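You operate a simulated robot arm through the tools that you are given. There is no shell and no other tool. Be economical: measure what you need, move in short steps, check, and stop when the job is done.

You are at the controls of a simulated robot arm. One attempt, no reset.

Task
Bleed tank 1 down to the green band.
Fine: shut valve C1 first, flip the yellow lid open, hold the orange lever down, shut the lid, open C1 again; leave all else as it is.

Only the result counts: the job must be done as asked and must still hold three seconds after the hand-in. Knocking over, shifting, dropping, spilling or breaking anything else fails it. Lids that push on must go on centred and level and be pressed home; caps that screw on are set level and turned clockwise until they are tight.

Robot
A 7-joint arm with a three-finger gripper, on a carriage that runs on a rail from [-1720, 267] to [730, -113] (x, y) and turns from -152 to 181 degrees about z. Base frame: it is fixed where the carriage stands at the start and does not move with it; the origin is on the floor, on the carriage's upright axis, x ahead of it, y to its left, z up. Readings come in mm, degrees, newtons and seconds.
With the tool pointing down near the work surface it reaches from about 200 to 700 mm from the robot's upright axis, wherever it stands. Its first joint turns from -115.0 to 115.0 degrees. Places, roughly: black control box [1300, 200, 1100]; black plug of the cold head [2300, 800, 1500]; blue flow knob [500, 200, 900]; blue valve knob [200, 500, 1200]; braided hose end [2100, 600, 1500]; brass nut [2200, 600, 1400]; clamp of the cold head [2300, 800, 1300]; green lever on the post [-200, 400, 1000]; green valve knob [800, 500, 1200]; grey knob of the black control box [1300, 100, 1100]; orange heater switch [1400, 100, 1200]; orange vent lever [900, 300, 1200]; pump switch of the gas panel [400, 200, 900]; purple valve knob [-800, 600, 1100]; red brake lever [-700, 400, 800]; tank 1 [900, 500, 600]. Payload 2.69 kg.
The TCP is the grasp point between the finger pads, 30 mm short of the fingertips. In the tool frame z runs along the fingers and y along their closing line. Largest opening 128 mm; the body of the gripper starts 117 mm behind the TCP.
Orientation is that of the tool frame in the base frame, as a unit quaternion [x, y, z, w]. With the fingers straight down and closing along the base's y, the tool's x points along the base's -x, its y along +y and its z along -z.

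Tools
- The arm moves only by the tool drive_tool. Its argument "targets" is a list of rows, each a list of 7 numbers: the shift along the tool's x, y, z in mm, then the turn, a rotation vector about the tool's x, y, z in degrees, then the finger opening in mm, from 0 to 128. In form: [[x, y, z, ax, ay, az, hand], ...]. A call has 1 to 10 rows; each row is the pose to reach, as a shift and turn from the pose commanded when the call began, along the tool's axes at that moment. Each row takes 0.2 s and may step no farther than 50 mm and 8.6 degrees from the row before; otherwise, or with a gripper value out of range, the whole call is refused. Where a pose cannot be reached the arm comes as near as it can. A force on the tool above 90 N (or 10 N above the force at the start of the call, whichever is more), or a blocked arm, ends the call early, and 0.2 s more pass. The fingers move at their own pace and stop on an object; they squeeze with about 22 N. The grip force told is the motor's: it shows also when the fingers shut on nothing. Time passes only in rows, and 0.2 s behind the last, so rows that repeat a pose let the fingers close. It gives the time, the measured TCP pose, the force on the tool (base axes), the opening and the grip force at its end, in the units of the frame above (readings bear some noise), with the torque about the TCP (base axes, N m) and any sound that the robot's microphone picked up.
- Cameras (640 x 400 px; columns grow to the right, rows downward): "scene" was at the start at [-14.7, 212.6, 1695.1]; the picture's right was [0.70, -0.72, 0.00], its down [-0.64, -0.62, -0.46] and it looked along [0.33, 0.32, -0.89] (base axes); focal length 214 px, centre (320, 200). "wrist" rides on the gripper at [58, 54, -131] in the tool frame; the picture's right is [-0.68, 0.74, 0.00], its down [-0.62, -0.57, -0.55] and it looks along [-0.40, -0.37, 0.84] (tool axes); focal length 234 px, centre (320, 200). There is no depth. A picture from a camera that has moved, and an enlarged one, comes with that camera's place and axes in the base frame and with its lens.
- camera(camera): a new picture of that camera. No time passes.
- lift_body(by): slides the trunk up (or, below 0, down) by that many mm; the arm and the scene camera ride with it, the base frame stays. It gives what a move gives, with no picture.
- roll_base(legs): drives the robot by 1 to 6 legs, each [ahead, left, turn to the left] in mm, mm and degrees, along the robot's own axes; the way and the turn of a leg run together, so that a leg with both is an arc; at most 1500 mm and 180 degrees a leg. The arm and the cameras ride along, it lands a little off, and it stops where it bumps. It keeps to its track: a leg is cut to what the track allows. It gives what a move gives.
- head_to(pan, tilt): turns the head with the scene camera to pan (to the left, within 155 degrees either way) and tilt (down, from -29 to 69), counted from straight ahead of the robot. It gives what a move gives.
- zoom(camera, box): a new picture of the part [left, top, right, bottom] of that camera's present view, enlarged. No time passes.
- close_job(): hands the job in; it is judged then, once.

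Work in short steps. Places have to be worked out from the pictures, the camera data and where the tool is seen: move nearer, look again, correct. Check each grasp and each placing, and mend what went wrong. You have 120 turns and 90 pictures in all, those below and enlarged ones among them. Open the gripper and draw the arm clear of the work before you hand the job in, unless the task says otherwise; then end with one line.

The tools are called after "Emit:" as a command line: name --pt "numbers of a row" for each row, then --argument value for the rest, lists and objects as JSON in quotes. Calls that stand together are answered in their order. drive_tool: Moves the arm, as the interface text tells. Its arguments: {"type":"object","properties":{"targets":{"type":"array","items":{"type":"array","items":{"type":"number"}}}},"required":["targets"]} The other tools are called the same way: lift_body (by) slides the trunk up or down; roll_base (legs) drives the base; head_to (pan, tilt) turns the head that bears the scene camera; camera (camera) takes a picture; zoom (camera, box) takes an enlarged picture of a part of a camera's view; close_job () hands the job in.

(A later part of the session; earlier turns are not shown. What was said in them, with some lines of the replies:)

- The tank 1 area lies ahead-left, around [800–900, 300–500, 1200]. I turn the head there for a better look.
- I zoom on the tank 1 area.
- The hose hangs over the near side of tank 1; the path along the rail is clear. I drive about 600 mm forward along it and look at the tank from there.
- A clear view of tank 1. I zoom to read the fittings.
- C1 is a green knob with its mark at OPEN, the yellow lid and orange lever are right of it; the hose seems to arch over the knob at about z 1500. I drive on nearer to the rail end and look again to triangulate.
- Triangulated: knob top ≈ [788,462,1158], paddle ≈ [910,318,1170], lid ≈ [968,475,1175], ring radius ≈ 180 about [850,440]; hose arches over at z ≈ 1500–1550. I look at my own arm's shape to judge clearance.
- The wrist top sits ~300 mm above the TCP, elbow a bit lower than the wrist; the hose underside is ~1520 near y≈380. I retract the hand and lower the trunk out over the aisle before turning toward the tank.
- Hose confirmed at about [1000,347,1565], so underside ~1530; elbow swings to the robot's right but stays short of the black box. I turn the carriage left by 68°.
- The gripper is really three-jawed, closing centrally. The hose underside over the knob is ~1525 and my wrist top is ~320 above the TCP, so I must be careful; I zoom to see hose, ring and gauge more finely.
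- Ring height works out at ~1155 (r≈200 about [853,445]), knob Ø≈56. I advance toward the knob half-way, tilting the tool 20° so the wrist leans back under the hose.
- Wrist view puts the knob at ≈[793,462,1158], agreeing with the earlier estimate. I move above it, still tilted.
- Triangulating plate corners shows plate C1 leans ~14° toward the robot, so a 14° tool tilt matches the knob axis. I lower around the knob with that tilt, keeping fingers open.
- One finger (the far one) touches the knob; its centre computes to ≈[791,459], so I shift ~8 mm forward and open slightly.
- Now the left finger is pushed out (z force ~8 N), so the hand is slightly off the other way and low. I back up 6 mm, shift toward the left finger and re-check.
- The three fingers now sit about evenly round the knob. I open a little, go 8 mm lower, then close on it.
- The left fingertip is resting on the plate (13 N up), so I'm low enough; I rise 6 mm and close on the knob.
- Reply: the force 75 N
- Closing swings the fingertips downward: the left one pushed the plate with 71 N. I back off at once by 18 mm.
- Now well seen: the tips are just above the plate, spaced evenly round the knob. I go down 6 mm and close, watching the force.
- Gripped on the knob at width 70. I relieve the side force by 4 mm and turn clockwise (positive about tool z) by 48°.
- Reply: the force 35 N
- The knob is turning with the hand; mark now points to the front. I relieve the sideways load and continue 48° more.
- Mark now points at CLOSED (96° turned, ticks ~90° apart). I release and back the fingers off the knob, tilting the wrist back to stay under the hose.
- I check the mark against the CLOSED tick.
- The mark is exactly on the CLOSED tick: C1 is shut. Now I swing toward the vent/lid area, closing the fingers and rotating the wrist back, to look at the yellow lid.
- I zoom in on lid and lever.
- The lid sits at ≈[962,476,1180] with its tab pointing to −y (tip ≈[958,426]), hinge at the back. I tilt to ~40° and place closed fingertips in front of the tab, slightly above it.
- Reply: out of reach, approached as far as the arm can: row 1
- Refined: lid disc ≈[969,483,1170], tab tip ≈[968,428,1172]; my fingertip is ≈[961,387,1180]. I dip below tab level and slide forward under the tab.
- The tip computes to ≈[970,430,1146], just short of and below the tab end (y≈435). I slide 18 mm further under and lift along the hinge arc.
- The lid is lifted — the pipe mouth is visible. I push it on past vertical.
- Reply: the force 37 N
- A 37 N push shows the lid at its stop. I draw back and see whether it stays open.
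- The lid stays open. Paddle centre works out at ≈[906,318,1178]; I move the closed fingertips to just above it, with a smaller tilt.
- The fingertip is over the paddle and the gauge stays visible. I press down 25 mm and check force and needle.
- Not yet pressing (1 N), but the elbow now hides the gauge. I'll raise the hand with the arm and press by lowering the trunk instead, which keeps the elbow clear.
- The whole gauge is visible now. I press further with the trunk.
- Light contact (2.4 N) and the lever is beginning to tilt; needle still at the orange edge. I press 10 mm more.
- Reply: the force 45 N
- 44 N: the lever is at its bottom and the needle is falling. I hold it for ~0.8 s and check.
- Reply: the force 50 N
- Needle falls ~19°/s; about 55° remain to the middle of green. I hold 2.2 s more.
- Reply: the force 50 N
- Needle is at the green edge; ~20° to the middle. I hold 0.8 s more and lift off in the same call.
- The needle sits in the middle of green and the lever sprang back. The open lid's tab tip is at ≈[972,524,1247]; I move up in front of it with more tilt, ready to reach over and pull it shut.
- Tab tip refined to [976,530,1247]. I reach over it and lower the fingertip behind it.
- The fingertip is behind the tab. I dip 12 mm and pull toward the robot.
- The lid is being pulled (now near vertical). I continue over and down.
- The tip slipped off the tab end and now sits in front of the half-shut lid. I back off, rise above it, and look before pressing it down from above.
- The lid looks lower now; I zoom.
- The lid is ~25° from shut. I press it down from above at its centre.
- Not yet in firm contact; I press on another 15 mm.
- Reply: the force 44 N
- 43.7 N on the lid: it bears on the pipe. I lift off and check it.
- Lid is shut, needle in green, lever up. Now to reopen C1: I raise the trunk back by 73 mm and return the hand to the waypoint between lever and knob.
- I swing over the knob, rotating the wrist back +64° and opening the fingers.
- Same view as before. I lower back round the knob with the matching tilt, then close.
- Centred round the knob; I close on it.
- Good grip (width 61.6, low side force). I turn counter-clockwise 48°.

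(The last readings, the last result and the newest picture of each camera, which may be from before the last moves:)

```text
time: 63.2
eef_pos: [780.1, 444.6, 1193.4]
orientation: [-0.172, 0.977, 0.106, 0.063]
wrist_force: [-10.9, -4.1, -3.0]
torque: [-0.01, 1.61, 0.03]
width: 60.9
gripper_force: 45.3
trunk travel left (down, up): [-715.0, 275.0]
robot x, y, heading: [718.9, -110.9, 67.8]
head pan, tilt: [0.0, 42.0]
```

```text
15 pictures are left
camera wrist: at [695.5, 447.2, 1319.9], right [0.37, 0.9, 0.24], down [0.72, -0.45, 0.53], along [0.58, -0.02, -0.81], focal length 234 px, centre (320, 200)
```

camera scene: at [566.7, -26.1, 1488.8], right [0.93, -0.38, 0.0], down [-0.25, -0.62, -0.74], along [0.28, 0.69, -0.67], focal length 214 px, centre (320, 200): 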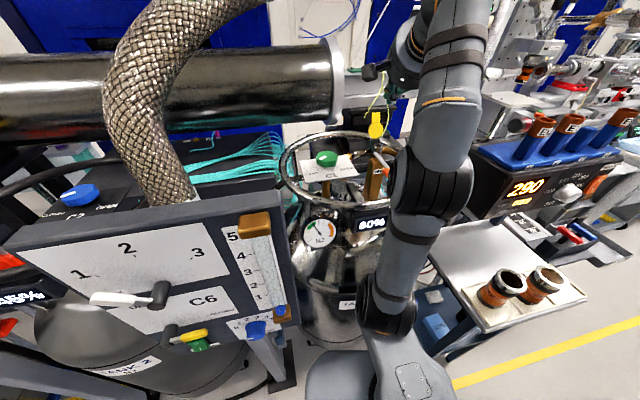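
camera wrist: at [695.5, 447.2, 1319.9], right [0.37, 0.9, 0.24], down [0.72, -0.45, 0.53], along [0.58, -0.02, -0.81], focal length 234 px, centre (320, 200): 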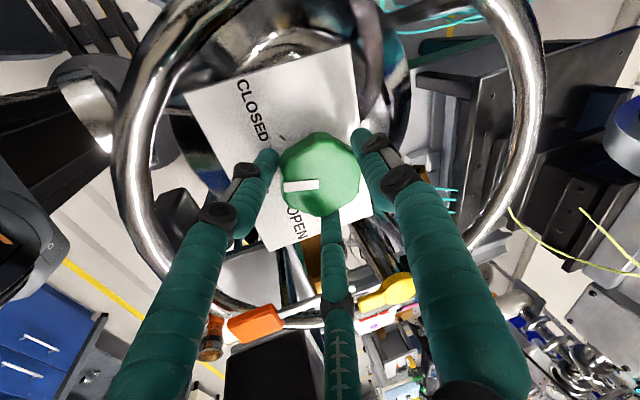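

It follows without slip. Another 48°.

Emit:
drive_tool --pt "0 0 0 0 0 -8 45" --pt "0 0 0 0 0 -16 45" --pt "0 0 0 0 0 -24 45" --pt "0 0 0 0 0 -32 45" --pt "0 0 0 0 0 -40 45" --pt "0 0 0 0 0 -48 45" --pt "0 0 0 0 0 -48 45"

Emit:
camera --camera "wrist"

Emit:
zoom --camera "scene" --box '[290, 120, 380, 220]'

```text
time: 64.8
eef_pos: [781.4, 444.4, 1194.3]
orientation: [-0.554, 0.823, 0.07, 0.103]
wrist_force: [-7.9, -7.1, -1.8]
torque: [-0.46, 1.27, 0.04]
width: 60.7
gripper_force: 44.9
trunk travel left (down, up): [-715.0, 275.0]
robot x, y, heading: [712.6, -114.4, 67.7]
head pan, tilt: [0.0, 42.0]
```

```text
14 pictures are left
camera wrist: at [698.7, 383.8, 1305.8], right [-0.44, 0.88, 0.17], down [0.7, 0.21, 0.68], along [0.57, 0.41, -0.71], focal length 234 px, centre (320, 200)
```

wrist: 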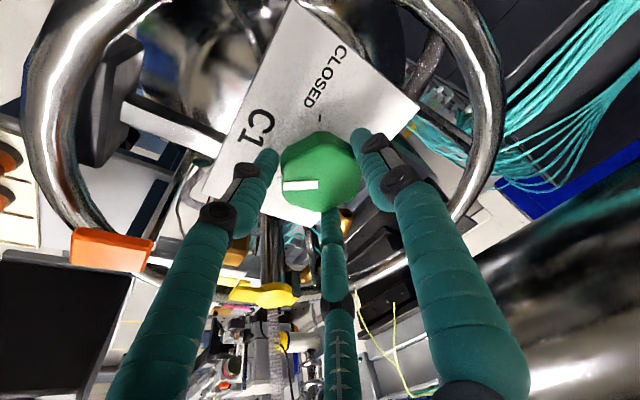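

```text
4.00 times, centred on (335, 170) of scene
camera zoom: at [565.2, -27.1, 1561.8], right [0.93, -0.38, 0.0], down [-0.25, -0.62, -0.74], along [0.28, 0.69, -0.67], focal length 858 px, centre (260, 320)
```

zoom: 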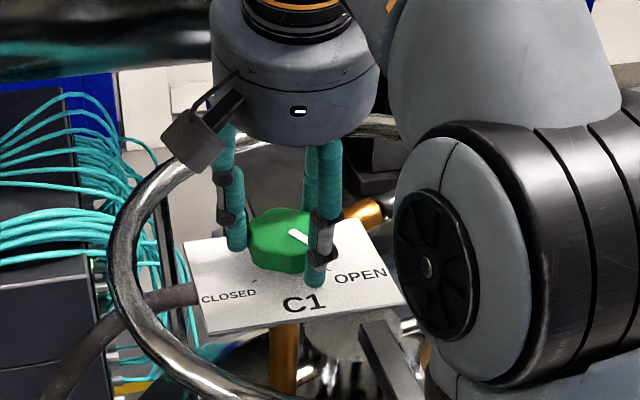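

The mark is still ~20° short of its original OPEN position. I turn 22° more.

Emit:
drive_tool --pt "0 0 0 0 0 -8 45" --pt "0 0 0 0 0 -16 45" --pt "0 0 0 0 0 -22 45" --pt "0 0 0 0 0 -22 45"

Emit:
zoom --camera "scene" --box '[290, 120, 380, 220]'

Emit:
camera --camera "wrist"

```text
time: 65.8
eef_pos: [780.3, 444.6, 1195.0]
orientation: [-0.702, 0.702, 0.049, 0.115]
wrist_force: [-8.5, -2.7, 5.9]
torque: [-0.17, 1.23, 0.08]
width: 61.3
gripper_force: 44.9
trunk travel left (down, up): [-715.0, 275.0]
robot x, y, heading: [713.3, -108.9, 67.8]
head pan, tilt: [0.0, 42.0]
```

```text
4.00 times, centred on (335, 170) of scene
camera zoom: at [564.8, -27.0, 1561.8], right [0.93, -0.38, 0.0], down [-0.25, -0.62, -0.74], along [0.28, 0.69, -0.67], focal length 858 px, centre (260, 320)
```

zoom: 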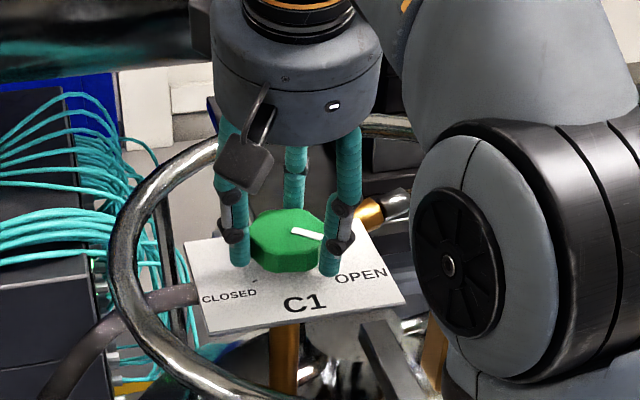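

```text
11 pictures are left
camera wrist: at [716.6, 359.9, 1302.0], right [-0.74, 0.67, 0.09], down [0.51, 0.47, 0.72], along [0.44, 0.58, -0.68], focal length 234 px, centre (320, 200)
```

wrist: 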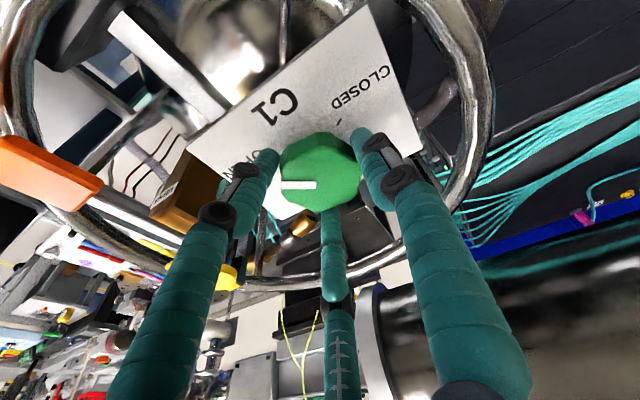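

The mark matches its original OPEN position. I release and rise with the wrist tilting back.

Emit:
drive_tool --pt "0 0 0 0 0 0 80" --pt "0 0 0 0 0 0 105" --pt "0 0 -6 0 0 0 110" --pt "0 0 -14 1.7 -3.6 0 110" --pt "0 0 -22 3.4 -7.3 0 110" --pt "0 0 -30 5 -10.9 0 110" --pt "0 0 -34 5 -10.9 0 110"

Emit:
camera --camera "wrist"

```text
time: 67.4
eef_pos: [780.7, 438.0, 1225.9]
orientation: [-0.688, 0.69, 0.084, 0.21]
wrist_force: [0.3, 0.3, 0.0]
torque: [-0.04, 0.02, 0.03]
width: 110.1
gripper_force: 0.0
trunk travel left (down, up): [-715.0, 275.0]
robot x, y, heading: [713.8, -109.0, 67.9]
head pan, tilt: [0.0, 42.0]
```

```text
10 pictures are left
camera wrist: at [707.2, 335.1, 1309.3], right [-0.75, 0.65, 0.15], down [0.44, 0.32, 0.84], along [0.5, 0.69, -0.52], focal length 234 px, centre (320, 200)
```

wrist: 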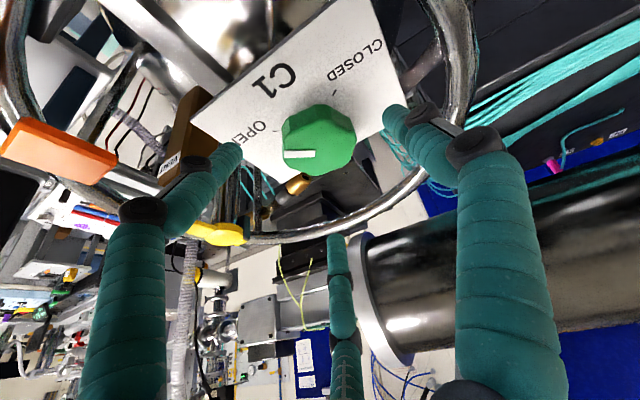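

I withdraw the hand over the ring toward the robot.

Emit:
drive_tool --pt "14 -4 -22 0 0 0 105" --pt "48 -6 -40 0 0 0 95" --pt "88 -8 -61 0 0 0 85" --pt "128 -10 -82 0 0 0 80" --pt "168 -12 -103 0 0 0 80" --pt "195 -14 -118 0 0 0 80"

Emit:
zoom --camera "scene" --box '[270, 120, 430, 280]'

```text
time: 68.8
eef_pos: [779.1, 210.7, 1256.1]
orientation: [-0.684, 0.693, 0.083, 0.212]
wrist_force: [-2.0, -1.2, 0.8]
torque: [0.15, -0.16, -0.04]
width: 80.3
gripper_force: 0.1
trunk travel left (down, up): [-715.0, 275.0]
robot x, y, heading: [716.3, -108.6, 67.9]
head pan, tilt: [0.0, 42.0]
```

```text
2.50 times, centred on (350, 200) of scene
camera zoom: at [564.6, -27.1, 1561.7], right [0.93, -0.38, 0.0], down [-0.25, -0.62, -0.74], along [0.28, 0.69, -0.67], focal length 536 px, centre (245, 200)
```

zoom: 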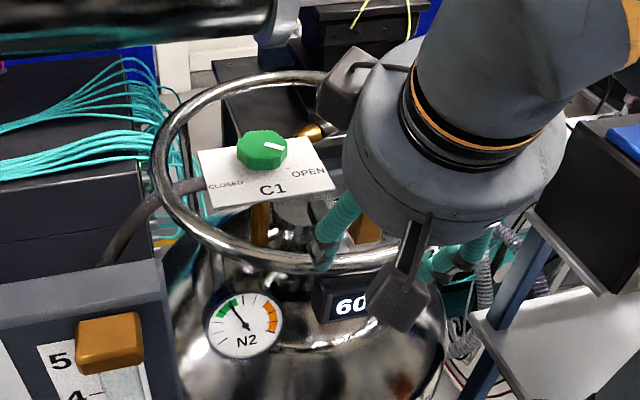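

Gauge is in green, C1 mark toward OPEN. I turn the carriage away and check everything from the clear.

Emit:
roll_base --legs '[[0, 0, -60]]'

Emit:
head_to --pan 75 --tilt 45

Emit:
camera --camera "scene"

```text
time: 71.9
eef_pos: [1028.3, -10.2, 1254.1]
orientation: [-0.242, 0.943, -0.034, 0.224]
wrist_force: [-0.8, -0.4, -0.5]
torque: [0.03, -0.06, 0.03]
width: 80.2
gripper_force: 0.1
trunk travel left (down, up): [-715.0, 275.0]
robot x, y, heading: [715.2, -110.4, 6.9]
head pan, tilt: [0.0, 42.0]
```

```text
time: 73.4
eef_pos: [1027.4, -8.6, 1255.3]
orientation: [-0.244, 0.943, -0.034, 0.224]
wrist_force: [0.1, 0.6, 0.0]
torque: [0.02, 0.0, -0.01]
width: 80.0
gripper_force: 0.1
trunk travel left (down, up): [-715.0, 275.0]
robot x, y, heading: [710.6, -111.0, 6.9]
head pan, tilt: [75.0, 45.0]
```

```text
8 pictures are left
camera scene: at [645.3, 129.4, 1557.5], right [0.99, -0.14, 0.0], down [-0.1, -0.7, -0.71], along [0.1, 0.7, -0.71], focal length 214 px, centre (320, 200)
```

scene: 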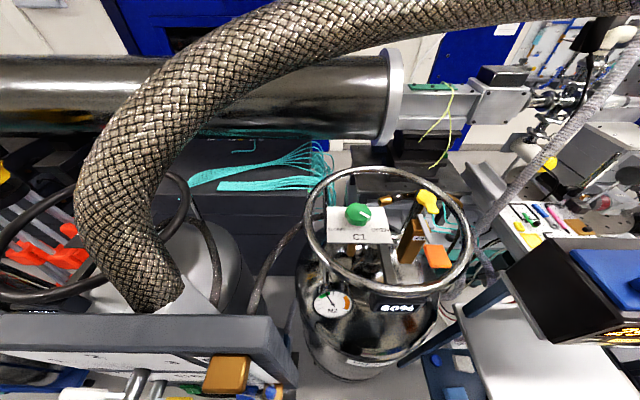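

Emit:
zoom --camera "scene" --box '[320, 180, 460, 270]'

Emit:
zoom --camera "scene" --box '[300, 270, 430, 340]'

```text
4.44 times, centred on (390, 225) of scene
camera zoom: at [645.3, 129.4, 1557.5], right [0.99, -0.14, 0.0], down [-0.1, -0.7, -0.71], along [0.1, 0.7, -0.71], focal length 953 px, centre (9, 89)
```

zoom: 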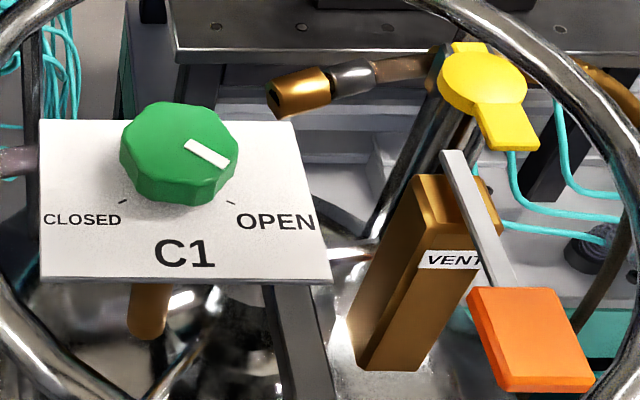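

```text
4.92 times, centred on (365, 305) of scene
camera zoom: at [645.3, 129.4, 1557.5], right [0.99, -0.14, 0.0], down [-0.1, -0.7, -0.71], along [0.1, 0.7, -0.71], focal length 1056 px, centre (98, -317)
```

zoom: 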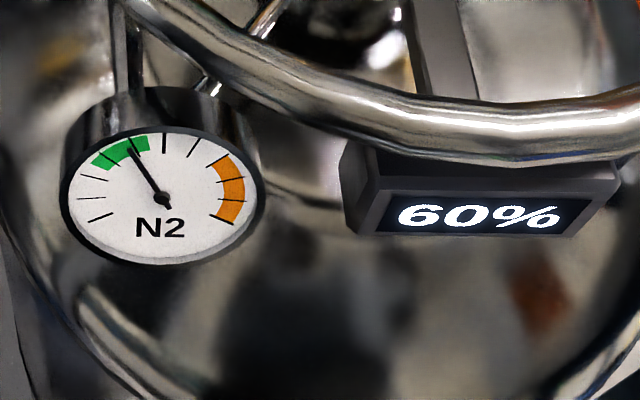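

C1's mark is on OPEN, the lid is shut, the lever is up and the needle is steady in the middle of green. The arm is clear with the gripper open, so I hand in.

Emit:
close_job

```text
The job is handed in.
```

Tank 1 is bled down to the middle of the green band, the yellow lid is shut and C1 is open again; the job is handed in.
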